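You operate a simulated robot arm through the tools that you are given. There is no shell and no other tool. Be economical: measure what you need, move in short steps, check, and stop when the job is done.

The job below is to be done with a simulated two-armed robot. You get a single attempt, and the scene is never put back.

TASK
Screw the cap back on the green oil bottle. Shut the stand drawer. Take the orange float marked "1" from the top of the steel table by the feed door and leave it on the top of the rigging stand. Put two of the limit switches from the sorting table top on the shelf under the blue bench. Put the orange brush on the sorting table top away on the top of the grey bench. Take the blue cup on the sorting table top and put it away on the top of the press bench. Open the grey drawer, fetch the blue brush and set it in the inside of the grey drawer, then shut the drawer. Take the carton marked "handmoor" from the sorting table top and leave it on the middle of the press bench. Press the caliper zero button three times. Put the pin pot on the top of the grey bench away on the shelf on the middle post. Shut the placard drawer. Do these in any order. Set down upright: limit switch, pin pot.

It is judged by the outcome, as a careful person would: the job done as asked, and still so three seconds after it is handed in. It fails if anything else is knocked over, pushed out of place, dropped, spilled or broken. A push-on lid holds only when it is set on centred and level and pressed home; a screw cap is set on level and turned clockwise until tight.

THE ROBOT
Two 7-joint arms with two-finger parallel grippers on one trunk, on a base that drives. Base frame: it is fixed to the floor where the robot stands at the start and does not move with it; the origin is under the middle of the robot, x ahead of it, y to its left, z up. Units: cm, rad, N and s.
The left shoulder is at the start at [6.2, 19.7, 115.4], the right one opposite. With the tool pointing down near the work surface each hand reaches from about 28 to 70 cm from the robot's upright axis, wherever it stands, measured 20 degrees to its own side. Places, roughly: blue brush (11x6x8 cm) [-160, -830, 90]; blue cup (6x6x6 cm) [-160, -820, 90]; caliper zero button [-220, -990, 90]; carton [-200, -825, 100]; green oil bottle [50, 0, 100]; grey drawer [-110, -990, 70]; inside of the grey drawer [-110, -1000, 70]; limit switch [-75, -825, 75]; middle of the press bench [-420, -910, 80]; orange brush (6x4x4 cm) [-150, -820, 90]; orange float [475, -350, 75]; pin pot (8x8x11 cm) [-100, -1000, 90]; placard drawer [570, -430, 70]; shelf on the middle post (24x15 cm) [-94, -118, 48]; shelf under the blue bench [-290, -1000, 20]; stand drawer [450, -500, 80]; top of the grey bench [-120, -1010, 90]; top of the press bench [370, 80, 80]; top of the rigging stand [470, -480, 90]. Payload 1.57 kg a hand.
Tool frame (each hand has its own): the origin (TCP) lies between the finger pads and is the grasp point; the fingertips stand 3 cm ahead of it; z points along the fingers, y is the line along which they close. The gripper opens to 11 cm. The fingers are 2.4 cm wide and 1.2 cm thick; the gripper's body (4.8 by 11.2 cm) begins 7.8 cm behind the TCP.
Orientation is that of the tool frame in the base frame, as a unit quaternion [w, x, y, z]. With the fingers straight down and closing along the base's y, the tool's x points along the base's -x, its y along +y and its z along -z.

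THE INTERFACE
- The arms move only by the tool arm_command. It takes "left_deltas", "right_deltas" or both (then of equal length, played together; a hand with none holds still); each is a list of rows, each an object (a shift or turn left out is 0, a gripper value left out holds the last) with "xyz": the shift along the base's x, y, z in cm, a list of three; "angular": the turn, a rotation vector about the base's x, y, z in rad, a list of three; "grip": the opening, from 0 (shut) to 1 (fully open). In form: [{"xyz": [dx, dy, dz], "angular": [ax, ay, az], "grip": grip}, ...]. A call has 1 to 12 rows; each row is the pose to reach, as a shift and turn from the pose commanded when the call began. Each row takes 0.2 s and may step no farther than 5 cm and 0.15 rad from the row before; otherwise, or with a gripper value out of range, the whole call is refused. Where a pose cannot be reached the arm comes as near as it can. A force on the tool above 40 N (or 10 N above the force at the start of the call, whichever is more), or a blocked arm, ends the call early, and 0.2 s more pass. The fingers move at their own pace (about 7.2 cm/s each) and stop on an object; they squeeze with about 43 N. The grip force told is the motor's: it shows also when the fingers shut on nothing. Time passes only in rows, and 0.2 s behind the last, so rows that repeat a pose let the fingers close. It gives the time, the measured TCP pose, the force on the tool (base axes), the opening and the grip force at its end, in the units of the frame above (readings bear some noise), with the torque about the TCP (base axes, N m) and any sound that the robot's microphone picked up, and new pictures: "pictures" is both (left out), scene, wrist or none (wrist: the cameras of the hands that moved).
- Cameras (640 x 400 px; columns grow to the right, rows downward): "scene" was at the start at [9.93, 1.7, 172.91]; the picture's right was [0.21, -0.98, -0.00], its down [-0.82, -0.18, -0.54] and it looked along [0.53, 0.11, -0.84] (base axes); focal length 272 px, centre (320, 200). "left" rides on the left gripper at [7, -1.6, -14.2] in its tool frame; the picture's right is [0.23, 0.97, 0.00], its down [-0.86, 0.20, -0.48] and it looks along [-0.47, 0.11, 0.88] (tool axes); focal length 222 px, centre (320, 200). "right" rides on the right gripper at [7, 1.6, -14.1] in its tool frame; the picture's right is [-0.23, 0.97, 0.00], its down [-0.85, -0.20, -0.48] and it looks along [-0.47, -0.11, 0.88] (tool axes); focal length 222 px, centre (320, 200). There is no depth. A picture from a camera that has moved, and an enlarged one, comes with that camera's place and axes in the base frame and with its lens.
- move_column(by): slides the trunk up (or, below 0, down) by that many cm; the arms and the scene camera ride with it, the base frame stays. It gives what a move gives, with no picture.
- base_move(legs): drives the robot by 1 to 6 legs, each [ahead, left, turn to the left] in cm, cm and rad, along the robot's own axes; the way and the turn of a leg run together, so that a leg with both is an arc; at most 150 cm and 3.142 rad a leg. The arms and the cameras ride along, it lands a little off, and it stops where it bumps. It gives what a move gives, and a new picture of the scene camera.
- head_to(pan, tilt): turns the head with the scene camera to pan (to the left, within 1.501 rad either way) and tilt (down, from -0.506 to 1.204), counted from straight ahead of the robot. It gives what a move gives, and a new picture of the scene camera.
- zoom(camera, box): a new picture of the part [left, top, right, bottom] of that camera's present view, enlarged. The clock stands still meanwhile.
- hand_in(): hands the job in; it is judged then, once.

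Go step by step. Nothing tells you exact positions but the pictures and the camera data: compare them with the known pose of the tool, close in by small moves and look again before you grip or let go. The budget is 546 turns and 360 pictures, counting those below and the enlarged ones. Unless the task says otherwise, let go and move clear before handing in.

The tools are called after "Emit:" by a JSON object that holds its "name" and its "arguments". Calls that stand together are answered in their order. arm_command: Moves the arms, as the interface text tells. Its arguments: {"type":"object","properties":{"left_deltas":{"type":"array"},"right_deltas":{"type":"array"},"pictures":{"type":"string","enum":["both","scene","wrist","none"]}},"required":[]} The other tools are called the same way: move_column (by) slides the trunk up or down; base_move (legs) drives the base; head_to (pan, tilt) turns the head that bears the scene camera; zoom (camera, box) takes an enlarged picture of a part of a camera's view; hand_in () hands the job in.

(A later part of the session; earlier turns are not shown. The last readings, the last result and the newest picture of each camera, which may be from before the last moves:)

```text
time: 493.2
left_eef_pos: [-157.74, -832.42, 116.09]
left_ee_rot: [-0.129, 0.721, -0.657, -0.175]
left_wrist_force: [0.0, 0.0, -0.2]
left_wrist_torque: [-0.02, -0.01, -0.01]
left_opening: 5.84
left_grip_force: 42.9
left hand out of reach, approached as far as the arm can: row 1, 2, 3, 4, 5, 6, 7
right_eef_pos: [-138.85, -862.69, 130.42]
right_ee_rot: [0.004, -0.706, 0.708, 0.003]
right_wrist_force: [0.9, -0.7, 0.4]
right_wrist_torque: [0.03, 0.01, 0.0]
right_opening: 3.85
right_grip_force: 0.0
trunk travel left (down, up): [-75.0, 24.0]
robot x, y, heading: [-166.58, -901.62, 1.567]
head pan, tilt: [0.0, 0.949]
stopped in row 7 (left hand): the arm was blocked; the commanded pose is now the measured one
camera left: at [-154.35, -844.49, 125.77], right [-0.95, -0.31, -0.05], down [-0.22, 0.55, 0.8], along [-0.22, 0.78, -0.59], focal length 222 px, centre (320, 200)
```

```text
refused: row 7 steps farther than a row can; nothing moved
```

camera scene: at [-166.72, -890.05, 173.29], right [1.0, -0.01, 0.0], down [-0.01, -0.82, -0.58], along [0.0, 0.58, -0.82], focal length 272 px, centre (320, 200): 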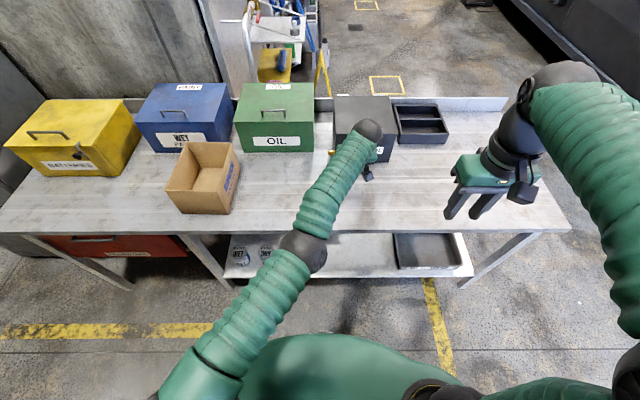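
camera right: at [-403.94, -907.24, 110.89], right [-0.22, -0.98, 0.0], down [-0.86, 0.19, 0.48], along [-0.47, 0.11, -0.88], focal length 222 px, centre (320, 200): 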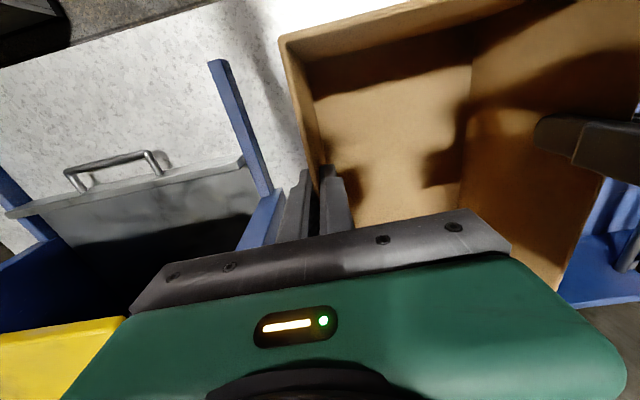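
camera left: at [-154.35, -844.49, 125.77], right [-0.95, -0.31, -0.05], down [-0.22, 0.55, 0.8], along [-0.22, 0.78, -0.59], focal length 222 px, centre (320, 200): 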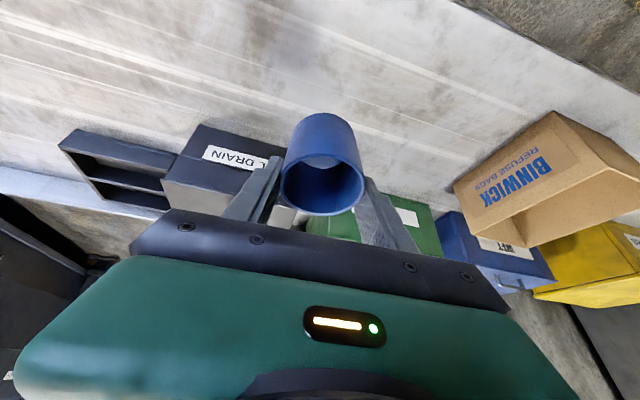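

Emit:
{"name": "arm_command", "arguments": {"left_deltas": [{"xyz": [-4, -1, 1]}, {"xyz": [-8, -2, 2]}, {"xyz": [-12, -4, 4]}, {"xyz": [-16, -6, 6]}, {"xyz": [-20, -8, 8]}, {"xyz": [-24, -10, 10]}, {"xyz": [-28, -12, 11]}, {"xyz": [-32, -14, 11]}, {"xyz": [-36, -17, 11]}, {"xyz": [-40, -20, 11]}, {"xyz": [-40, -22, 11]}], "pictures": "scene"}}

```text
time: 495.6
left_eef_pos: [-201.81, -835.95, 138.9]
left_ee_rot: [-0.134, 0.717, -0.662, -0.172]
left_wrist_force: [-0.1, -0.7, 0.0]
left_wrist_torque: [-0.02, -0.01, 0.02]
left_opening: 5.84
left_grip_force: 42.8
left hand out of reach, approached as far as the arm can: row 1, 2, 3, 4, 5, 6, 7, 8, 9, 10, 11
right_eef_pos: [-139.17, -862.65, 130.36]
right_ee_rot: [0.006, -0.707, 0.707, 0.003]
right_wrist_force: [-0.2, -0.6, -0.6]
right_wrist_torque: [-0.02, -0.02, -0.01]
right_opening: 3.86
right_grip_force: 0.1
trunk travel left (down, up): [-75.0, 24.0]
robot x, y, heading: [-166.95, -901.19, 1.563]
head pan, tilt: [0.0, 0.949]
camera scene: at [-167.25, -890.8, 173.27], right [1.0, -0.01, 0.0], down [0.0, -0.81, -0.58], along [0.0, 0.58, -0.81], focal length 272 px, centre (320, 200)
```

scene: 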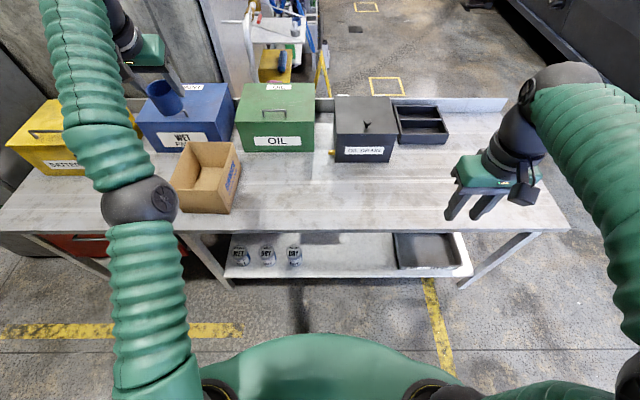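

Emit:
{"name": "arm_command", "arguments": {"left_deltas": [{"xyz": [1, 0, 0], "angular": [0.14, 0, 0]}, {"xyz": [2, 0, 0], "angular": [0.28, 0, 0]}, {"xyz": [3, 0, 0], "angular": [0.42, 0, 0]}, {"xyz": [4, 0, 0], "angular": [0.56, 0, 0]}, {"xyz": [5, 0, 0], "angular": [0.7, 0, 0]}, {"xyz": [6, 0, 0], "angular": [0.84, 0, 0]}, {"xyz": [7, 0, 0], "angular": [0.98, 0, 0]}, {"xyz": [8, 0, 0], "angular": [1.1, 0, 0]}, {"xyz": [8, 0, 0], "angular": [1.1, 0, 0]}], "pictures": "scene"}}

```text
time: 497.6
left_eef_pos: [-198.45, -815.38, 150.26]
left_ee_rot: [-0.488, 0.542, -0.472, -0.495]
left_wrist_force: [-0.8, 0.0, -0.3]
left_wrist_torque: [0.0, -0.02, -0.04]
left_opening: 5.83
left_grip_force: 43.3
left hand out of reach, approached as far as the arm can: row 1, 2, 3, 4, 5, 6, 7, 8, 9
right_eef_pos: [-139.1, -862.75, 130.22]
right_ee_rot: [0.006, -0.705, 0.709, 0.003]
right_wrist_force: [0.5, 0.1, 0.6]
right_wrist_torque: [-0.01, -0.01, 0.01]
right_opening: 3.86
right_grip_force: 0.0
trunk travel left (down, up): [-75.0, 24.0]
robot x, y, heading: [-166.75, -901.75, 1.567]
head pan, tilt: [0.0, 0.949]
camera scene: at [-166.98, -890.67, 173.26], right [1.0, -0.01, 0.0], down [0.0, -0.81, -0.58], along [0.0, 0.58, -0.81], focal length 272 px, centre (320, 200)
```

scene: 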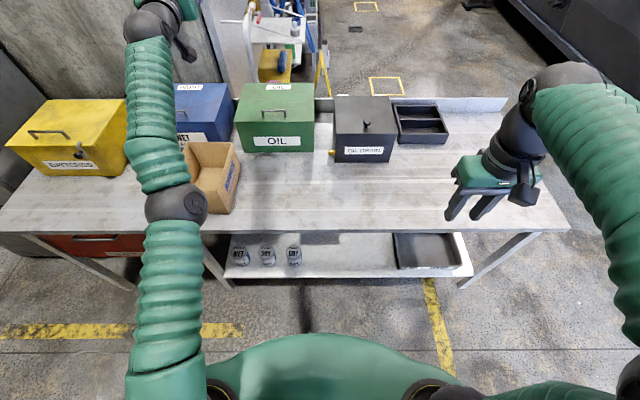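

Emit:
{"name": "arm_command", "arguments": {"left_deltas": [{"xyz": [1.2, -4, -2], "angular": [-0.12, 0, 0]}, {"xyz": [2.4, -8, -4], "angular": [-0.24, 0, 0]}, {"xyz": [3.6, -12, -6], "angular": [-0.36, 0, 0]}, {"xyz": [4.8, -16, -8], "angular": [-0.48, 0, 0]}, {"xyz": [6, -20, -10], "angular": [-0.6, 0, 0]}, {"xyz": [7.2, -24, -12], "angular": [-0.72, 0, 0]}, {"xyz": [8.4, -28, -14], "angular": [-0.84, 0, 0]}, {"xyz": [9.6, -32, -16], "angular": [-0.96, 0, 0]}, {"xyz": [10.8, -36, -18], "angular": [-1.08, 0, 0]}, {"xyz": [12, -40, -20], "angular": [-1.2, 0, 0]}, {"xyz": [13.2, -44, -22], "angular": [-1.32, 0, 0]}, {"xyz": [14.4, -48, -24], "angular": [-1.45, 0, 0]}], "pictures": "scene"}}

```text
time: 500.2
left_eef_pos: [-179.02, -838.67, 130.12]
left_ee_rot: [-0.004, 0.73, -0.681, -0.058]
left_wrist_force: [-0.1, 0.2, -0.8]
left_wrist_torque: [0.0, -0.01, 0.02]
left_opening: 5.81
left_grip_force: 42.9
left hand out of reach, approached as far as the arm can: row 1, 2, 3, 4, 5, 6, 7, 8, 9, 10, 11, 12
right_eef_pos: [-138.81, -862.5, 130.08]
right_ee_rot: [0.003, -0.707, 0.707, 0.004]
right_wrist_force: [-0.1, 0.4, -0.1]
right_wrist_torque: [-0.06, -0.02, 0.02]
right_opening: 3.84
right_grip_force: 0.1
trunk travel left (down, up): [-75.0, 24.0]
robot x, y, heading: [-166.61, -901.55, 1.567]
head pan, tilt: [0.0, 0.949]
camera scene: at [-166.62, -890.51, 173.26], right [1.0, -0.01, 0.0], down [-0.01, -0.82, -0.58], along [0.0, 0.58, -0.82], focal length 272 px, centre (320, 200)
```

scene: 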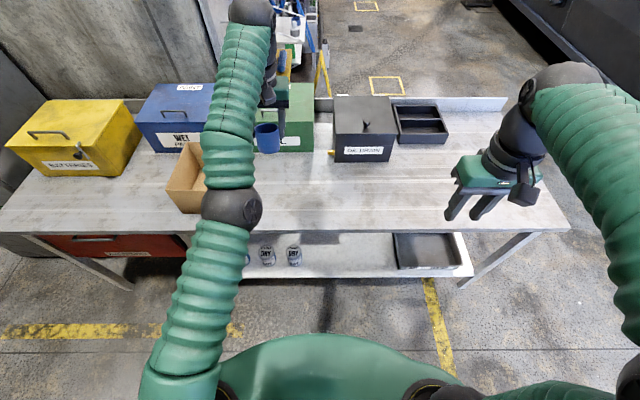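

Emit:
{"name": "arm_command", "arguments": {"right_deltas": [{"xyz": [0, 1, 0], "angular": [0, 0, 0.14]}, {"xyz": [0, 2, 0], "angular": [0, 0, 0.28]}, {"xyz": [0, 3, 0], "angular": [0, 0, 0.42]}, {"xyz": [0, 4, 0], "angular": [0, 0, 0.56]}, {"xyz": [1, 5, 0], "angular": [0, 0, 0.7]}, {"xyz": [2, 6, 0], "angular": [0, 0, 0.84]}, {"xyz": [3, 7, 0], "angular": [0, 0, 0.98]}, {"xyz": [4, 8, 0], "angular": [0, 0, 1.12]}, {"xyz": [5, 9, 0], "angular": [0, 0, 1.26]}, {"xyz": [6, 9, 0], "angular": [0, 0, 1.4]}, {"xyz": [6, 9, 0], "angular": [0, 0, 1.54]}], "pictures": "none"}}

Emit:
{"name": "arm_command", "arguments": {"right_deltas": [{"xyz": [0, 0, 0], "angular": [0, 0.14, 0]}, {"xyz": [0, 0, 0], "angular": [0, 0.28, 0]}, {"xyz": [0, 0, 0], "angular": [0, 0.42, 0]}, {"xyz": [0, 0, 0], "angular": [0, 0.56, 0]}, {"xyz": [0, 0, -1], "angular": [0, 0.7, 0]}, {"xyz": [0, 0, -2], "angular": [0, 0.84, 0]}, {"xyz": [0, 0, -3], "angular": [0, 0.98, 0]}, {"xyz": [0, 0, -4], "angular": [0, 1.1, 0]}], "pictures": "wrist"}}

```text
time: 502.6
left_eef_pos: [-179.22, -838.88, 130.28]
left_ee_rot: [-0.007, 0.73, -0.681, -0.058]
left_wrist_force: [-0.1, 0.2, -0.1]
left_wrist_torque: [0.01, -0.02, 0.0]
left_opening: 5.85
left_grip_force: 42.8
right_eef_pos: [-132.8, -853.66, 130.29]
right_ee_rot: [-0.002, 1.0, -0.015, -0.007]
right_wrist_force: [-0.3, 0.0, 0.9]
right_wrist_torque: [-0.01, -0.03, -0.02]
right_opening: 3.84
right_grip_force: 0.1
trunk travel left (down, up): [-75.0, 24.0]
robot x, y, heading: [-166.8, -901.78, 1.566]
head pan, tilt: [0.0, 0.949]
```

```text
time: 504.4
left_eef_pos: [-179.07, -838.65, 130.18]
left_ee_rot: [-0.006, 0.729, -0.682, -0.058]
left_wrist_force: [-0.1, 0.6, 0.2]
left_wrist_torque: [-0.01, -0.02, 0.0]
left_opening: 5.83
left_grip_force: 42.9
right_eef_pos: [-132.67, -853.59, 125.99]
right_ee_rot: [0.009, 0.848, -0.015, -0.53]
right_wrist_force: [-0.1, 0.1, -0.3]
right_wrist_torque: [-0.02, -0.01, 0.01]
right_opening: 3.83
right_grip_force: 0.0
trunk travel left (down, up): [-75.0, 24.0]
robot x, y, heading: [-166.64, -901.67, 1.568]
head pan, tilt: [0.0, 0.949]
camera right: at [-117.0, -855.46, 126.07], right [-0.12, -0.97, 0.23], down [0.06, 0.23, 0.97], along [-0.99, 0.13, 0.03], focal length 222 px, centre (320, 200)
```

right: 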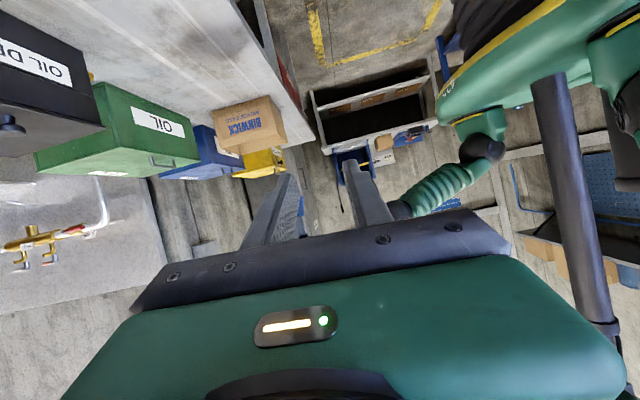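

Emit:
{"name": "arm_command", "arguments": {"left_deltas": [{"xyz": [0, -1, 0], "angular": [-0.14, 0, 0]}, {"xyz": [0, -2, 0], "angular": [-0.28, 0, 0]}, {"xyz": [0, -3, 0], "angular": [-0.42, 0, 0]}, {"xyz": [0, -4, 0], "angular": [-0.56, 0, 0]}, {"xyz": [0, -5, 0], "angular": [-0.7, 0, 0]}, {"xyz": [0, -6, 0], "angular": [-0.84, 0, 0]}, {"xyz": [0, -8, 0], "angular": [-0.98, 0, 0]}, {"xyz": [0, -10, 0], "angular": [-1.12, 0, 0]}, {"xyz": [0, -12, 0], "angular": [-1.12, 0, 0]}, {"xyz": [0, -15, 0], "angular": [-1.12, 0, 0]}], "pictures": "wrist"}}

```text
time: 506.6
left_eef_pos: [-181.92, -869.54, 125.57]
left_ee_rot: [0.345, 0.642, -0.62, 0.29]
left_wrist_force: [0.2, -0.3, 0.6]
left_wrist_torque: [0.07, 0.0, -0.02]
left_opening: 5.82
left_grip_force: 43.5
left hand out of reach, approached as far as the arm can: row 1, 2, 3, 4, 5, 6, 7, 8, 9, 10
right_eef_pos: [-132.68, -854.13, 126.32]
right_ee_rot: [0.006, 0.849, -0.014, -0.529]
right_wrist_force: [-0.1, -0.4, 0.3]
right_wrist_torque: [-0.01, -0.02, -0.04]
right_opening: 3.83
right_grip_force: 0.0
trunk travel left (down, up): [-75.0, 24.0]
robot x, y, heading: [-166.91, -901.46, 1.564]
head pan, tilt: [0.0, 0.949]
camera left: at [-179.06, -862.34, 139.38], right [-0.96, -0.12, 0.26], down [-0.22, 0.9, -0.38], along [-0.19, -0.43, -0.88], focal length 222 px, centre (320, 200)
```

left: 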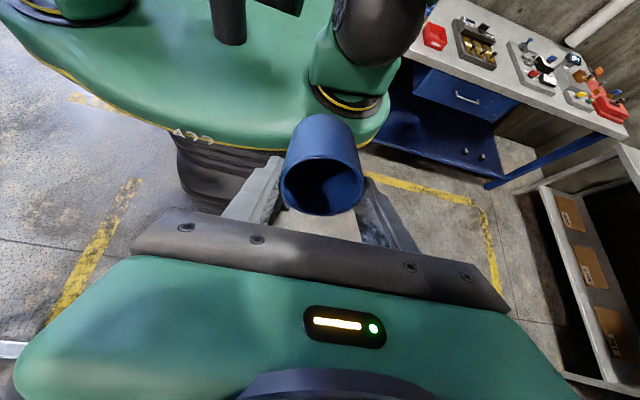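

Emit:
{"name": "arm_command", "arguments": {"left_deltas": [{"xyz": [0, 0, 0], "angular": [0.13, 0, 0]}, {"xyz": [0, 1, 0], "angular": [0.26, 0, 0]}, {"xyz": [0, 2, 0], "angular": [0.39, 0, 0]}, {"xyz": [0, 3, 0], "angular": [0.52, 0, 0]}, {"xyz": [0, 4, 0], "angular": [0.65, 0, 0]}, {"xyz": [0, 5, 0], "angular": [0.78, 0, 0]}, {"xyz": [0, 6, 0], "angular": [0.9, 0, 0]}, {"xyz": [0, 6, 0], "angular": [0.9, 0, 0]}], "pictures": "scene"}}

```text
time: 508.4
left_eef_pos: [-182.1, -863.1, 125.53]
left_ee_rot: [0.033, 0.728, -0.685, -0.009]
left_wrist_force: [-0.1, -0.9, 0.0]
left_wrist_torque: [0.0, 0.01, -0.02]
left_opening: 5.82
left_grip_force: 43.2
right_eef_pos: [-132.8, -853.75, 126.24]
right_ee_rot: [0.008, 0.848, -0.015, -0.53]
right_wrist_force: [-0.5, 0.1, 0.3]
right_wrist_torque: [-0.02, 0.02, -0.02]
right_opening: 3.82
right_grip_force: 0.0
trunk travel left (down, up): [-75.0, 24.0]
robot x, y, heading: [-166.87, -901.53, 1.564]
head pan, tilt: [0.0, 0.949]
camera scene: at [-166.67, -890.77, 173.27], right [1.0, -0.01, 0.0], down [-0.01, -0.81, -0.58], along [0.0, 0.58, -0.81], focal length 272 px, centre (320, 200)
```

scene: 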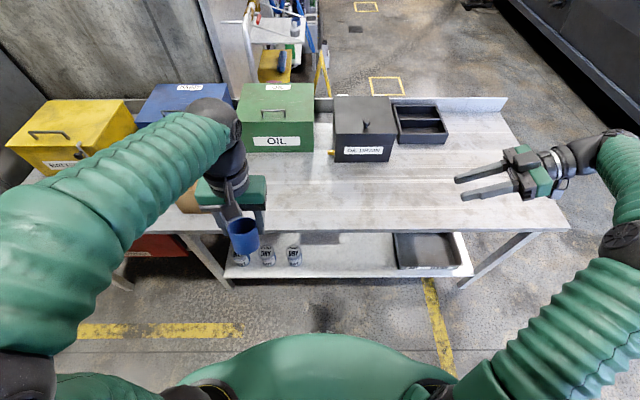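

Emit:
{"name": "arm_command", "arguments": {"right_deltas": [{"xyz": [0, 0, 1], "angular": [0, -0.14, 0]}, {"xyz": [0, 0, 2], "angular": [0, -0.28, 0]}, {"xyz": [0, 0, 3], "angular": [0, -0.42, 0]}, {"xyz": [0, 0, 4], "angular": [0, -0.56, 0]}, {"xyz": [0, 0, 4], "angular": [0, -0.7, 0]}, {"xyz": [0, 0, 4], "angular": [0, -0.84, 0]}, {"xyz": [0, 0, 4], "angular": [0, -0.98, 0]}, {"xyz": [0, 0, 4], "angular": [0, -1.1, 0]}], "left_deltas": [{"xyz": [0, 0, 0], "angular": [0.018, -0.029, 0]}, {"xyz": [0, 0, 1], "angular": [0.036, -0.058, 0]}, {"xyz": [0, 0, 1], "angular": [0.036, -0.058, 0]}, {"xyz": [0, 0, 1], "angular": [0.036, -0.058, 0]}, {"xyz": [0, 0, 1], "angular": [0.036, -0.058, 0]}, {"xyz": [0, 0, 1], "angular": [0.036, -0.058, 0]}, {"xyz": [0, 0, 1], "angular": [0.036, -0.058, 0]}, {"xyz": [0, 0, 1], "angular": [0.036, -0.058, 0]}], "pictures": "none"}}

Emit:
{"name": "arm_command", "arguments": {"right_deltas": [{"xyz": [0, -1, 0], "angular": [0, 0, -0.14]}, {"xyz": [-1, -2, 0], "angular": [0, 0, -0.28]}, {"xyz": [-2, -3, 0], "angular": [0, 0, -0.42]}, {"xyz": [-3, -4, 0], "angular": [0, 0, -0.56]}, {"xyz": [-4, -5, 0], "angular": [0, 0, -0.7]}, {"xyz": [-5, -6, 0], "angular": [0, 0, -0.84]}, {"xyz": [-6, -7, 0], "angular": [0, 0, -0.98]}, {"xyz": [-8, -8, 0], "angular": [0, 0, -1.12]}, {"xyz": [-10, -9, 0], "angular": [0, 0, -1.26]}, {"xyz": [-12, -9, 0], "angular": [0, 0, -1.4]}, {"xyz": [-14, -9, 0], "angular": [0, 0, -1.54]}], "pictures": "none"}}

```text
time: 510.2
left_eef_pos: [-182.33, -862.86, 126.51]
left_ee_rot: [0.001, 0.728, -0.686, 0.0]
left_wrist_force: [-0.1, 0.1, 0.1]
left_wrist_torque: [0.02, -0.01, 0.01]
left_opening: 5.81
left_grip_force: 43.4
right_eef_pos: [-132.9, -853.86, 130.18]
right_ee_rot: [-0.001, 1.0, -0.016, -0.005]
right_wrist_force: [0.2, 0.8, 0.0]
right_wrist_torque: [-0.01, -0.02, 0.01]
right_opening: 3.85
right_grip_force: 0.1
trunk travel left (down, up): [-75.0, 24.0]
robot x, y, heading: [-166.61, -901.29, 1.566]
head pan, tilt: [0.0, 0.949]
```

```text
time: 512.6
left_eef_pos: [-182.32, -863.0, 126.32]
left_ee_rot: [0.001, 0.728, -0.686, 0.001]
left_wrist_force: [-0.1, -1.0, -0.6]
left_wrist_torque: [0.01, 0.03, -0.02]
left_opening: 5.81
left_grip_force: 43.1
right_eef_pos: [-147.01, -862.61, 130.22]
right_ee_rot: [0.005, -0.706, 0.708, 0.004]
right_wrist_force: [0.0, 0.3, -1.4]
right_wrist_torque: [-0.01, 0.03, 0.02]
right_opening: 3.85
right_grip_force: 0.0
trunk travel left (down, up): [-75.0, 24.0]
robot x, y, heading: [-166.72, -901.48, 1.564]
head pan, tilt: [0.0, 0.949]
```

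Emit:
{"name": "base_move", "arguments": {"legs": [[0, -84, 0], [0, 0, 3.14]]}}

Emit:
{"name": "head_to", "arguments": {"pan": 0, "tilt": 0.75}}

Emit:
{"name": "zoom", "arguments": {"camera": "scene", "box": [240, 130, 400, 230]}}

```text
time: 524.4
left_eef_pos: [-67.45, -940.78, 126.4]
left_ee_rot: [-0.001, 0.687, 0.727, 0.001]
left_wrist_force: [0.4, 0.8, -1.4]
left_wrist_torque: [-0.01, -0.02, 0.0]
left_opening: 5.8
left_grip_force: 42.7
right_eef_pos: [-102.7, -940.91, 130.26]
right_ee_rot: [0.003, 0.709, 0.705, -0.005]
right_wrist_force: [0.3, 0.2, 0.4]
right_wrist_torque: [0.02, 0.01, -0.01]
right_opening: 3.83
right_grip_force: 0.1
trunk travel left (down, up): [-75.0, 24.0]
robot x, y, heading: [-82.4, -902.11, -1.579]
head pan, tilt: [0.0, 0.949]
camera scene: at [-82.84, -912.43, 173.27], right [-1.0, 0.01, 0.0], down [0.01, 0.81, -0.58], along [-0.01, -0.58, -0.81], focal length 272 px, centre (320, 200)
```

scene: 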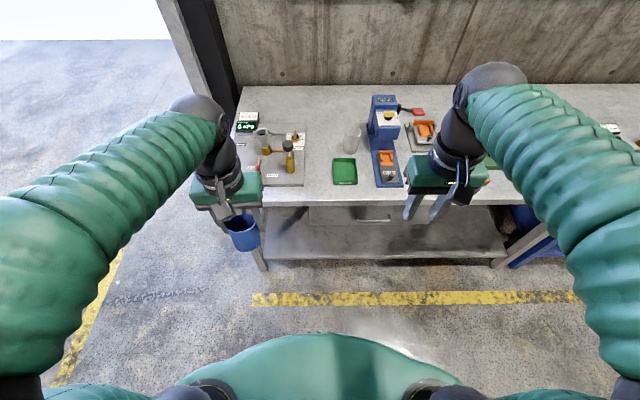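

```text
time: 525.1
left_eef_pos: [-67.37, -940.75, 126.37]
left_ee_rot: [-0.001, 0.687, 0.727, 0.0]
left_wrist_force: [0.2, 0.1, -0.8]
left_wrist_torque: [-0.02, 0.0, 0.01]
left_opening: 5.82
left_grip_force: 43.1
right_eef_pos: [-102.77, -940.83, 130.25]
right_ee_rot: [0.004, 0.71, 0.705, -0.005]
right_wrist_force: [1.0, -0.2, -0.2]
right_wrist_torque: [-0.03, 0.01, 0.0]
right_opening: 3.83
right_grip_force: 0.1
trunk travel left (down, up): [-75.0, 24.0]
robot x, y, heading: [-82.91, -901.92, -1.589]
head pan, tilt: [0.0, 0.75]
camera scene: at [-82.84, -913.45, 174.82], right [-1.0, 0.01, 0.0], down [0.01, 0.68, -0.73], along [-0.01, -0.73, -0.68], focal length 272 px, centre (320, 200)
```

scene: 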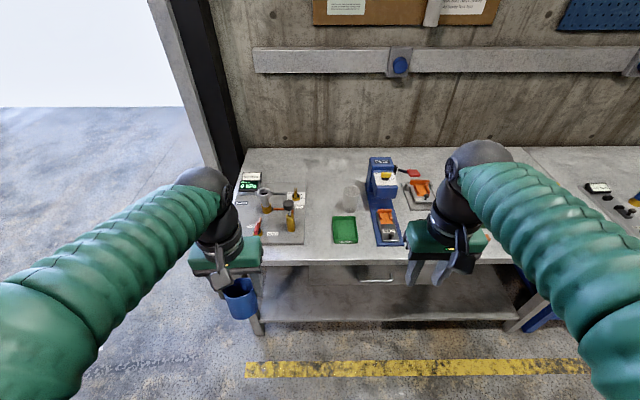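

```text
4.00 times, centred on (320, 180) of scene
camera zoom: at [-82.84, -913.45, 174.82], right [-1.0, 0.01, 0.0], down [0.01, 0.68, -0.73], along [-0.01, -0.73, -0.68], focal length 1086 px, centre (320, 280)
```

zoom: 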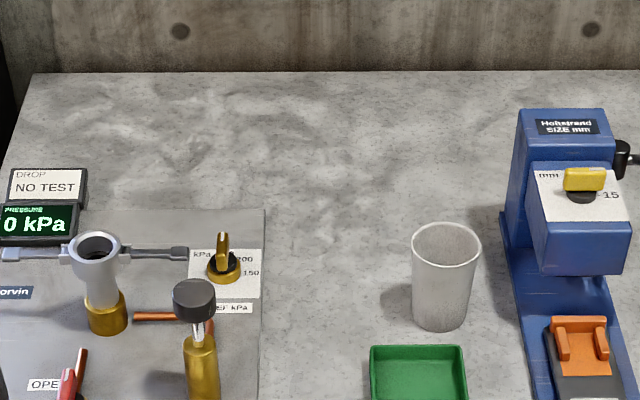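

Emit:
{"name": "base_move", "arguments": {"legs": [[37, 0, 0.015]]}}

Emit:
{"name": "arm_command", "arguments": {"right_deltas": [{"xyz": [0.5, -3, 0], "angular": [0, 0, -0.13], "grip": 0.7}, {"xyz": [1, -6, -1], "angular": [0, 0, -0.26], "grip": 1.0}, {"xyz": [1.5, -9, -3], "angular": [0, 0, -0.39]}, {"xyz": [2, -12, -5], "angular": [0, 0, -0.52]}, {"xyz": [2.5, -15, -7], "angular": [0, 0, -0.65]}, {"xyz": [3, -18, -9], "angular": [0, 0, -0.785]}, {"xyz": [3.5, -21, -11], "angular": [0, 0, -0.785]}, {"xyz": [4, -23.5, -14], "angular": [0, 0, -0.785]}, {"xyz": [4, -23.5, -16], "angular": [0, 0, -0.785]}, {"xyz": [4, -23.5, -16], "angular": [0, 0, -0.785]}], "pictures": "both"}}

```text
time: 527.5
left_eef_pos: [-66.95, -977.31, 126.5]
left_ee_rot: [0.001, 0.682, 0.731, -0.001]
left_wrist_force: [0.2, 0.4, -0.4]
left_wrist_torque: [-0.04, 0.02, 0.0]
left_opening: 5.77
left_grip_force: 43.2
right_eef_pos: [-102.16, -977.89, 130.39]
right_ee_rot: [0.005, 0.704, 0.71, -0.006]
right_wrist_force: [0.2, 0.1, 0.6]
right_wrist_torque: [-0.01, 0.02, 0.04]
right_opening: 3.82
right_grip_force: 0.1
trunk travel left (down, up): [-75.0, 24.0]
robot x, y, heading: [-82.46, -939.16, -1.567]
head pan, tilt: [0.0, 0.75]
camera scene: at [-82.74, -950.03, 174.86], right [-1.0, -0.01, 0.0], down [0.0, 0.68, -0.73], along [0.0, -0.73, -0.68], focal length 272 px, centre (320, 200)
```

scene: 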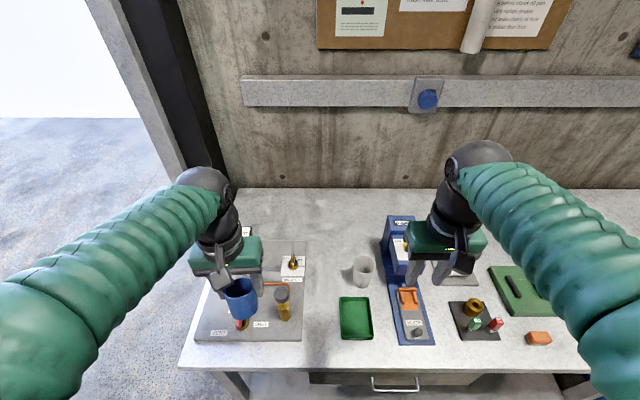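

```text
time: 529.7
left_eef_pos: [-66.83, -977.4, 126.41]
left_ee_rot: [0.0, 0.682, 0.732, 0.0]
left_wrist_force: [0.1, -0.9, -0.9]
left_wrist_torque: [-0.03, 0.01, 0.03]
left_opening: 5.81
left_grip_force: 42.7
right_eef_pos: [-98.21, -1001.67, 114.25]
right_ee_rot: [0.001, 0.922, 0.386, -0.007]
right_wrist_force: [0.1, 0.6, 1.0]
right_wrist_torque: [0.01, 0.01, -0.04]
right_opening: 11.02
right_grip_force: 0.0
trunk travel left (down, up): [-75.0, 24.0]
robot x, y, heading: [-82.9, -938.97, -1.563]
head pan, tilt: [0.0, 0.75]
camera scene: at [-82.72, -950.54, 174.82], right [-1.0, -0.01, 0.0], down [0.0, 0.68, -0.73], along [0.0, -0.73, -0.68], focal length 272 px, centre (320, 200)
camera right: at [-91.96, -997.73, 128.3], right [0.54, -0.84, 0.0], down [-0.74, -0.47, 0.49], along [-0.41, -0.26, -0.87], focal length 222 px, centre (320, 200)
```

scene: 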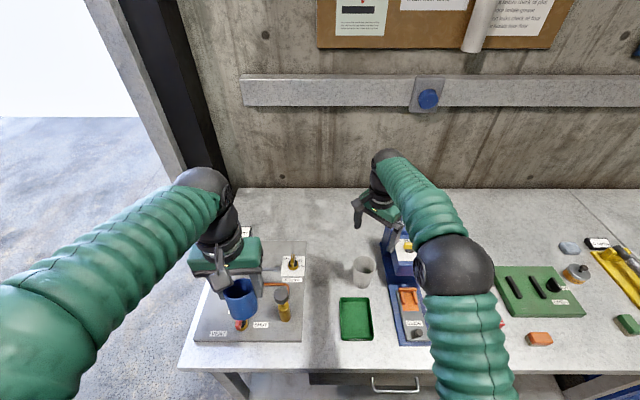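
right: 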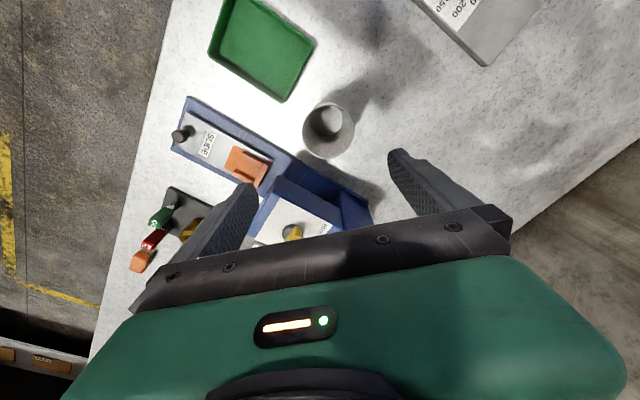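

Emit:
{"name": "arm_command", "arguments": {"right_deltas": [{"xyz": [0.6, -0.7, -3]}, {"xyz": [1.2, -1.3, -6]}, {"xyz": [1.2, -1.3, -9]}, {"xyz": [1.2, -1.3, -9]}], "pictures": "wrist"}}

```text
time: 530.7
left_eef_pos: [-66.95, -977.49, 126.34]
left_ee_rot: [0.0, 0.682, 0.731, -0.001]
left_wrist_force: [0.5, -0.2, -1.2]
left_wrist_torque: [0.0, 0.0, -0.03]
left_opening: 5.81
left_grip_force: 43.2
right_eef_pos: [-96.88, -1003.03, 105.18]
right_ee_rot: [0.002, 0.922, 0.387, -0.007]
right_wrist_force: [-0.6, -0.2, -0.2]
right_wrist_torque: [0.04, 0.02, 0.0]
right_opening: 10.99
right_grip_force: 0.1
trunk travel left (down, up): [-75.0, 24.0]
robot x, y, heading: [-82.51, -939.2, -1.566]
head pan, tilt: [0.0, 0.75]
camera right: at [-90.79, -999.01, 119.3], right [0.54, -0.84, 0.0], down [-0.74, -0.47, 0.49], along [-0.41, -0.26, -0.87], focal length 222 px, centre (320, 200)
```

right: 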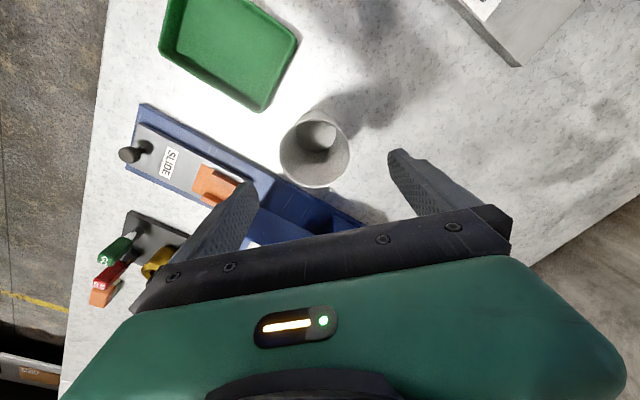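

Emit:
{"name": "arm_command", "arguments": {"right_deltas": [{"xyz": [-0.1, 0.7, -2], "grip": 0.93}, {"xyz": [-0.1, 0.7, -5]}, {"xyz": [-0.1, 0.7, -8]}, {"xyz": [-0.1, 0.7, -8]}], "pictures": "wrist"}}

```text
time: 531.7
left_eef_pos: [-66.86, -977.41, 126.42]
left_ee_rot: [0.0, 0.683, 0.731, 0.0]
left_wrist_force: [0.8, -0.7, 0.5]
left_wrist_torque: [0.0, -0.01, -0.01]
left_opening: 5.81
left_grip_force: 43.0
right_eef_pos: [-97.15, -1002.22, 97.23]
right_ee_rot: [0.002, 0.922, 0.386, -0.007]
right_wrist_force: [-0.3, 1.5, -0.8]
right_wrist_torque: [0.01, 0.0, 0.01]
right_opening: 10.23
right_grip_force: 0.0
trunk travel left (down, up): [-75.0, 24.0]
robot x, y, heading: [-82.68, -939.13, -1.571]
head pan, tilt: [0.0, 0.75]
camera right: at [-90.93, -998.33, 111.27], right [0.54, -0.84, 0.0], down [-0.74, -0.47, 0.49], along [-0.41, -0.26, -0.87], focal length 222 px, centre (320, 200)
```

right: 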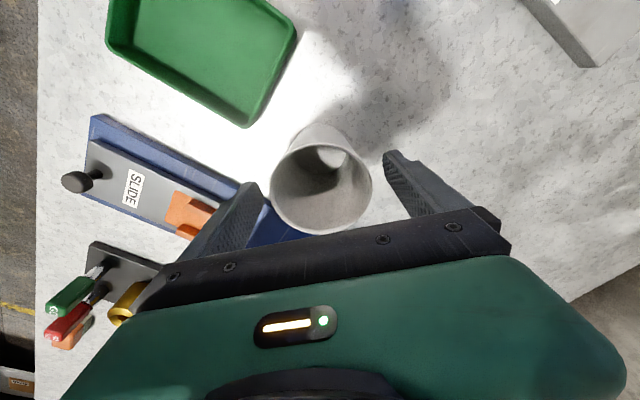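

Emit:
{"name": "arm_command", "arguments": {"right_deltas": [{"xyz": [0, 0, -3]}, {"xyz": [0, 0, -6]}, {"xyz": [0, 0, -6]}, {"xyz": [0, 0, -6], "grip": 0.8}, {"xyz": [0, 0, -6], "grip": 0.7}, {"xyz": [0, 0, -6], "grip": 0.6}, {"xyz": [0, 0, -6], "grip": 0.5}, {"xyz": [0, 0, -6], "grip": 0.45}], "pictures": "wrist"}}

```text
time: 533.5
left_eef_pos: [-66.84, -977.57, 126.4]
left_ee_rot: [0.0, 0.682, 0.731, 0.001]
left_wrist_force: [-0.3, -0.7, -0.1]
left_wrist_torque: [0.0, 0.05, 0.02]
left_opening: 5.84
left_grip_force: 43.0
right_eef_pos: [-97.02, -1002.36, 91.12]
right_ee_rot: [0.001, 0.922, 0.386, -0.006]
right_wrist_force: [0.0, -0.5, 0.1]
right_wrist_torque: [-0.04, 0.0, 0.0]
right_opening: 7.43
right_grip_force: 43.3
trunk travel left (down, up): [-75.0, 24.0]
robot x, y, heading: [-82.82, -938.81, -1.567]
head pan, tilt: [0.0, 0.75]
camera right: at [-90.95, -998.37, 105.26], right [0.54, -0.84, 0.0], down [-0.74, -0.47, 0.49], along [-0.41, -0.26, -0.87], focal length 222 px, centre (320, 200)
```

right: 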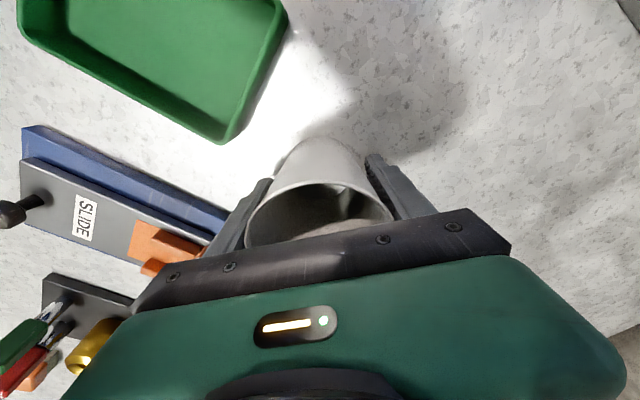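

Emit:
{"name": "arm_command", "arguments": {"right_deltas": [{"xyz": [0, 0, 3]}, {"xyz": [0, 0, 7]}, {"xyz": [0, 0, 11]}, {"xyz": [0, 2, 15]}, {"xyz": [0, 5, 18]}, {"xyz": [-1, 9, 20], "angular": [0, 0, 0.1]}, {"xyz": [-2, 13, 22], "angular": [0, 0, 0.24]}, {"xyz": [-3, 17, 24], "angular": [0, 0, 0.38]}, {"xyz": [-4, 21, 26], "angular": [0, 0, 0.52]}, {"xyz": [-5, 24, 28], "angular": [0, 0, 0.65]}, {"xyz": [-5, 25, 30], "angular": [0, 0, 0.785]}, {"xyz": [-5, 25, 30], "angular": [0, 0, 0.785]}], "pictures": "scene"}}

```text
time: 536.1
left_eef_pos: [-66.81, -977.6, 126.43]
left_ee_rot: [0.0, 0.682, 0.732, 0.001]
left_wrist_force: [-0.8, -0.4, -1.1]
left_wrist_torque: [0.01, -0.03, -0.02]
left_opening: 5.8
left_grip_force: 43.2
right_eef_pos: [-101.98, -977.37, 121.15]
right_ee_rot: [0.003, 0.703, 0.711, -0.004]
right_wrist_force: [0.1, 1.1, -0.8]
right_wrist_torque: [0.01, 0.02, 0.02]
right_opening: 7.45
right_grip_force: 43.0
trunk travel left (down, up): [-75.0, 24.0]
robot x, y, heading: [-82.49, -938.81, -1.568]
head pan, tilt: [0.0, 0.75]
camera scene: at [-82.73, -950.57, 174.82], right [-1.0, -0.01, 0.0], down [0.0, 0.68, -0.73], along [0.0, -0.73, -0.68], focal length 272 px, centre (320, 200)
```

scene: 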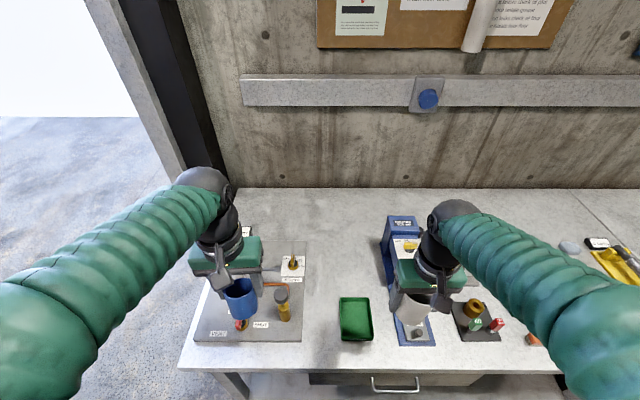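

Emit:
{"name": "base_move", "arguments": {"legs": [[-35, 0, 0], [0, 68, 0], [0, 0, 3.14], [150, 0, 0], [150, 0, 0]]}}

Emit:
{"name": "base_move", "arguments": {"legs": [[150, 0, 0], [150, 0, 0], [120, 0, 0]]}}

```text
time: 563.0
left_eef_pos: [-21.99, -564.89, 126.4]
left_ee_rot: [0.0, 0.721, -0.693, -0.001]
left_wrist_force: [0.1, -0.7, -0.8]
left_wrist_torque: [0.03, 0.02, 0.0]
left_opening: 5.75
left_grip_force: 43.3
right_eef_pos: [13.13, -566.18, 121.29]
right_ee_rot: [0.006, -0.7, 0.714, 0.003]
right_wrist_force: [0.2, -0.1, -1.0]
right_wrist_torque: [-0.03, 0.04, -0.01]
right_opening: 7.44
right_grip_force: 43.1
trunk travel left (down, up): [-75.0, 24.0]
robot x, y, heading: [-7.2, -603.68, 1.549]
head pan, tilt: [0.0, 0.75]
camera scene: at [-7.2, -592.0, 174.83], right [1.0, -0.02, 0.0], down [-0.02, -0.68, -0.73], along [0.02, 0.73, -0.68], focal length 272 px, centre (320, 200)
```

scene: 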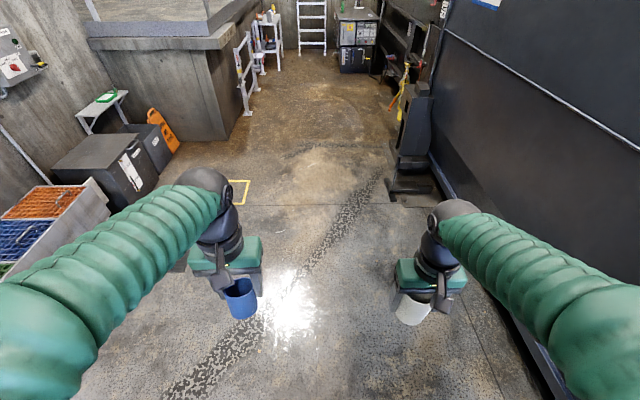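

```text
time: 583.2
left_eef_pos: [-7.03, -144.52, 126.35]
left_ee_rot: [0.0, 0.72, -0.694, 0.0]
left_wrist_force: [-1.0, 0.1, -0.7]
left_wrist_torque: [0.05, 0.03, 0.0]
left_opening: 5.64
left_grip_force: 42.7
right_eef_pos: [27.97, -146.1, 121.28]
right_ee_rot: [0.006, -0.697, 0.717, 0.003]
right_wrist_force: [0.0, 0.6, -0.5]
right_wrist_torque: [-0.02, -0.03, 0.01]
right_opening: 7.42
right_grip_force: 43.0
trunk travel left (down, up): [-75.0, 24.0]
robot x, y, heading: [7.26, -183.2, 1.548]
head pan, tilt: [0.0, 0.75]
camera scene: at [7.48, -171.86, 174.84], right [1.0, -0.03, 0.0], down [-0.02, -0.68, -0.73], along [0.02, 0.73, -0.68], focal length 272 px, centre (320, 200)
```

scene: 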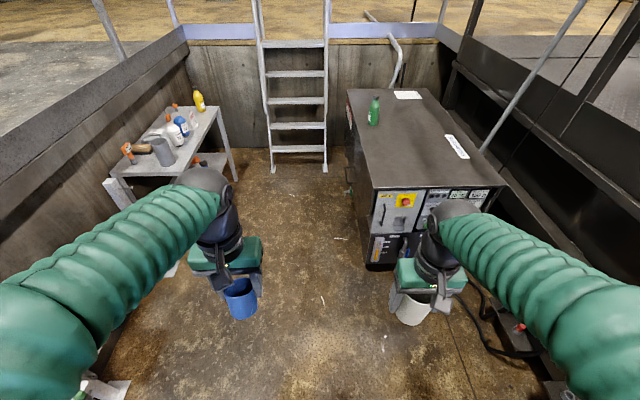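

Emit:
{"name": "base_move", "arguments": {"legs": [[48, 10, 0], [0, 0, 1.6], [0, 0, 0]]}}

Emit:
{"name": "head_to", "arguments": {"pan": 0, "tilt": 0.8}}

```text
time: 590.3
left_eef_pos: [-39.68, -150.87, 126.39]
left_ee_rot: [0.0, 0.999, 0.035, 0.0]
left_wrist_force: [-0.5, 0.7, 0.2]
left_wrist_torque: [-0.01, 0.02, 0.01]
left_opening: 5.6
left_grip_force: 43.2
right_eef_pos: [-39.43, -115.72, 121.15]
right_ee_rot: [-0.001, 1.0, 0.004, -0.007]
right_wrist_force: [-0.5, 0.7, -1.4]
right_wrist_torque: [0.02, 0.02, -0.04]
right_opening: 7.42
right_grip_force: 42.9
trunk travel left (down, up): [-75.0, 24.0]
robot x, y, heading: [-1.09, -134.76, -3.129]
head pan, tilt: [0.0, 0.75]
camera scene: at [-12.92, -134.92, 174.83], right [-0.01, 1.0, 0.0], down [0.68, 0.01, -0.73], along [-0.73, -0.01, -0.68], focal length 272 px, centre (320, 200)
```

scene: 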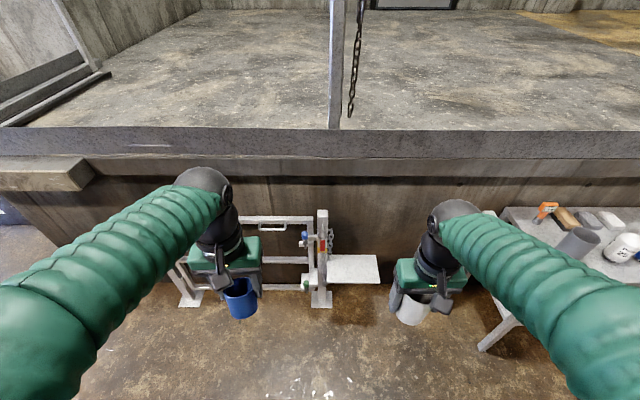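

```text
time: 590.9
left_eef_pos: [-39.41, -150.74, 126.44]
left_ee_rot: [0.0, 0.999, 0.036, 0.0]
left_wrist_force: [0.2, -0.3, 0.3]
left_wrist_torque: [0.0, -0.03, -0.01]
left_opening: 5.62
left_grip_force: 43.3
right_eef_pos: [-39.32, -115.75, 121.35]
right_ee_rot: [-0.001, 1.0, 0.006, -0.005]
right_wrist_force: [-0.3, -0.3, -1.4]
right_wrist_torque: [0.02, 0.0, -0.01]
right_opening: 7.42
right_grip_force: 43.0
trunk travel left (down, up): [-75.0, 24.0]
robot x, y, heading: [-1.2, -135.1, -3.131]
head pan, tilt: [0.0, 0.799]
camera scene: at [-12.71, -134.91, 174.43], right [-0.01, 1.0, 0.0], down [0.72, 0.01, -0.7], along [-0.7, -0.01, -0.72], focal length 272 px, centre (320, 200)
```

scene: 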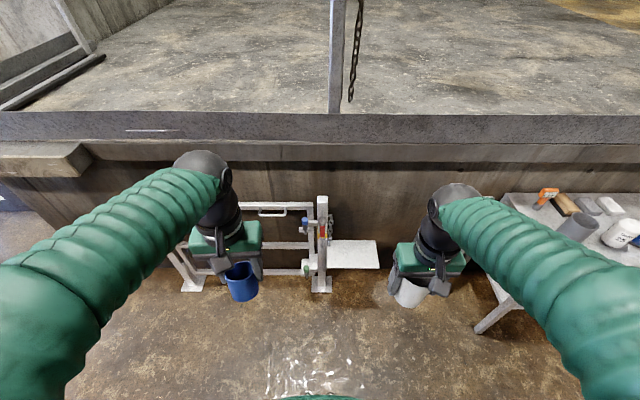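

Emit:
{"name": "move_column", "arguments": {"by": -40}}

Emit:
{"name": "base_move", "arguments": {"legs": [[32, 0, -0.01]]}}

```text
time: 594.8
left_eef_pos: [-39.46, -150.87, 86.35]
left_ee_rot: [0.0, 0.999, 0.036, -0.001]
left_wrist_force: [0.6, 0.4, -0.9]
left_wrist_torque: [0.0, 0.01, -0.04]
left_opening: 5.6
left_grip_force: 42.8
right_eef_pos: [-39.26, -115.85, 81.19]
right_ee_rot: [-0.002, 1.0, 0.005, -0.006]
right_wrist_force: [-0.1, 0.1, 0.1]
right_wrist_torque: [-0.01, 0.0, 0.0]
right_opening: 7.42
right_grip_force: 43.0
trunk travel left (down, up): [-35.0, 64.0]
robot x, y, heading: [-1.22, -135.01, -3.136]
head pan, tilt: [0.0, 0.799]
```

```text
time: 596.9
left_eef_pos: [-71.9, -150.57, 86.37]
left_ee_rot: [0.0, 0.999, 0.032, 0.0]
left_wrist_force: [-0.6, -0.1, -0.2]
left_wrist_torque: [0.01, -0.01, -0.01]
left_opening: 5.61
left_grip_force: 42.5
right_eef_pos: [-71.55, -115.47, 81.33]
right_ee_rot: [-0.001, 1.0, 0.0, -0.007]
right_wrist_force: [-0.2, 0.2, -0.6]
right_wrist_torque: [0.0, -0.01, -0.01]
right_opening: 7.45
right_grip_force: 42.9
trunk travel left (down, up): [-35.0, 64.0]
robot x, y, heading: [-33.69, -135.42, 3.14]
head pan, tilt: [0.0, 0.799]
camera scene: at [-45.06, -134.91, 134.42], right [0.0, 1.0, 0.0], down [0.72, 0.0, -0.7], along [-0.7, 0.0, -0.72], focal length 272 px, centre (320, 200)
```

scene: 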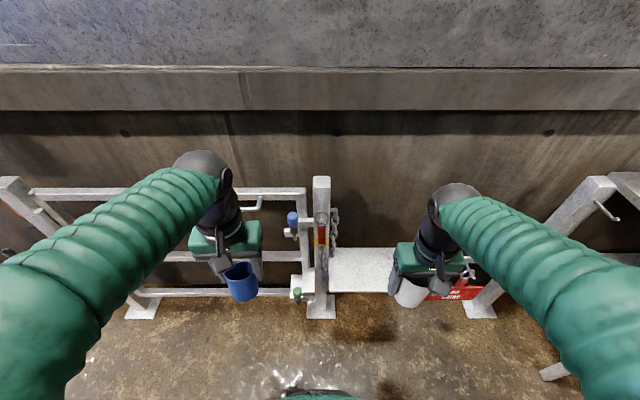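

Emit:
{"name": "arm_command", "arguments": {"right_deltas": [{"xyz": [-4, -0.3, 0]}, {"xyz": [-8, -0.6, 0]}, {"xyz": [-12, -1, -1]}, {"xyz": [-16, -1.3, -3]}, {"xyz": [-20, -1.6, -5]}, {"xyz": [-23, -2, -8]}, {"xyz": [-23.5, -2, -12]}, {"xyz": [-23.5, -2, -16]}, {"xyz": [-23.5, -2, -20]}, {"xyz": [-23.5, -2, -20]}], "pictures": "both"}}

```text
time: 599.1
left_eef_pos: [-71.91, -150.58, 86.48]
left_ee_rot: [0.0, 1.0, 0.031, 0.0]
left_wrist_force: [0.1, 0.0, 1.1]
left_wrist_torque: [0.0, 0.03, 0.04]
left_opening: 5.58
left_grip_force: 43.0
right_eef_pos: [-94.93, -117.45, 61.34]
right_ee_rot: [0.0, 1.0, 0.001, -0.007]
right_wrist_force: [-0.5, 0.3, 0.3]
right_wrist_torque: [0.01, -0.02, -0.02]
right_opening: 7.44
right_grip_force: 43.5
trunk travel left (down, up): [-35.0, 64.0]
robot x, y, heading: [-33.75, -135.3, 3.138]
head pan, tilt: [0.0, 0.799]
camera scene: at [-45.04, -134.92, 134.42], right [0.0, 1.0, 0.0], down [0.72, 0.0, -0.7], along [-0.7, 0.0, -0.72], focal length 272 px, centre (320, 200)
camera right: at [-87.82, -119.11, 75.34], right [-0.23, -0.97, 0.0], down [-0.85, 0.2, 0.49], along [-0.48, 0.11, -0.87], focal length 222 px, centre (320, 200)
```

scene: 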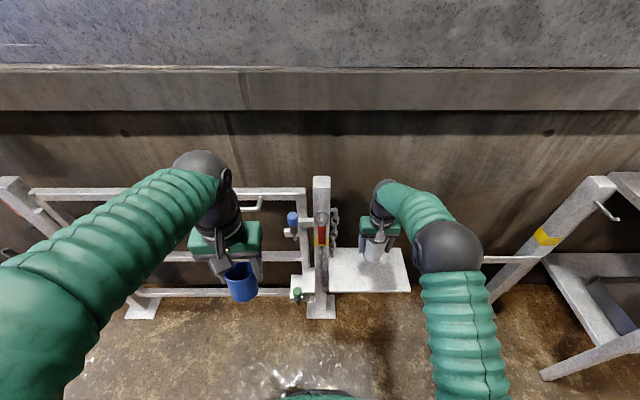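
right: 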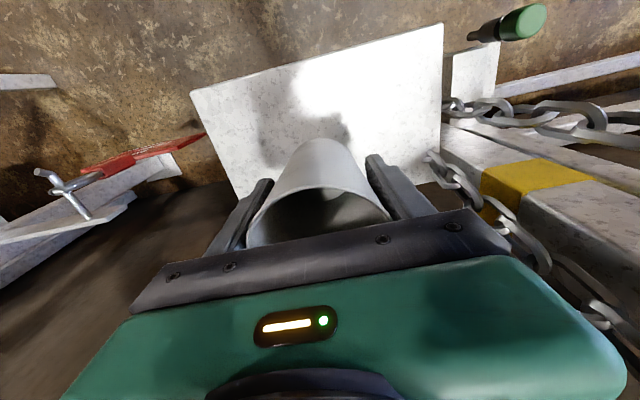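

Emit:
{"name": "arm_command", "arguments": {"right_deltas": [{"xyz": [0, -0.5, -3]}, {"xyz": [0, -0.5, -5]}, {"xyz": [0, -0.5, -6]}, {"xyz": [0, -0.5, -6.6]}, {"xyz": [0, -0.5, -7.2]}, {"xyz": [0, -0.5, -7.8]}, {"xyz": [0, -0.5, -8.4]}, {"xyz": [0, -0.5, -9]}, {"xyz": [0, -0.5, -9.6]}], "pictures": "none"}}

```text
time: 601.1
left_eef_pos: [-71.82, -150.66, 86.51]
left_ee_rot: [0.0, 1.0, 0.031, -0.001]
left_wrist_force: [-0.6, 0.1, -0.8]
left_wrist_torque: [-0.01, 0.02, -0.02]
left_opening: 5.58
left_grip_force: 42.4
right_eef_pos: [-94.95, -118.0, 51.82]
right_ee_rot: [-0.001, 1.0, 0.002, -0.009]
right_wrist_force: [-1.7, 0.8, 28.5]
right_wrist_torque: [-0.07, 0.06, 0.12]
right_opening: 7.36
right_grip_force: 42.7
trunk travel left (down, up): [-35.0, 64.0]
robot x, y, heading: [-33.13, -135.36, 3.147]
head pan, tilt: [0.0, 0.799]
```

Emit:
{"name": "arm_command", "arguments": {"right_deltas": [{"xyz": [0, 0, 0.3], "grip": 0.8}, {"xyz": [0, 0, 0.4], "grip": 0.9}, {"xyz": [0, 0, 0.4], "grip": 1.0}, {"xyz": [0, 0, 3]}, {"xyz": [0, 0, 7]}, {"xyz": [0, 0, 11]}, {"xyz": [0, 0, 15]}, {"xyz": [0, 0, 15]}], "pictures": "wrist"}}

```text
time: 602.9
left_eef_pos: [-71.94, -150.57, 86.43]
left_ee_rot: [0.001, 1.0, 0.031, 0.0]
left_wrist_force: [0.2, 0.2, 0.6]
left_wrist_torque: [0.02, -0.01, 0.01]
left_opening: 5.59
left_grip_force: 43.3
right_eef_pos: [-95.02, -118.15, 66.75]
right_ee_rot: [0.0, 1.0, 0.0, -0.006]
right_wrist_force: [0.1, 0.1, -0.6]
right_wrist_torque: [0.0, -0.01, 0.0]
right_opening: 11.02
right_grip_force: 0.1
trunk travel left (down, up): [-35.0, 64.0]
robot x, y, heading: [-33.8, -135.08, 3.138]
head pan, tilt: [0.0, 0.799]
camera right: at [-87.91, -119.65, 80.63], right [-0.23, -0.97, 0.0], down [-0.85, 0.2, 0.49], along [-0.48, 0.11, -0.87], focal length 222 px, centre (320, 200)
```

right: 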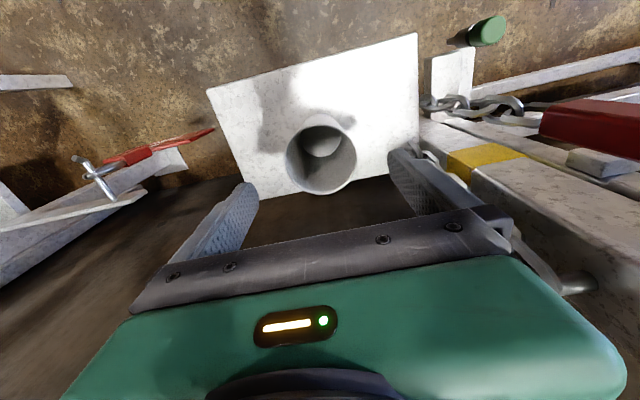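

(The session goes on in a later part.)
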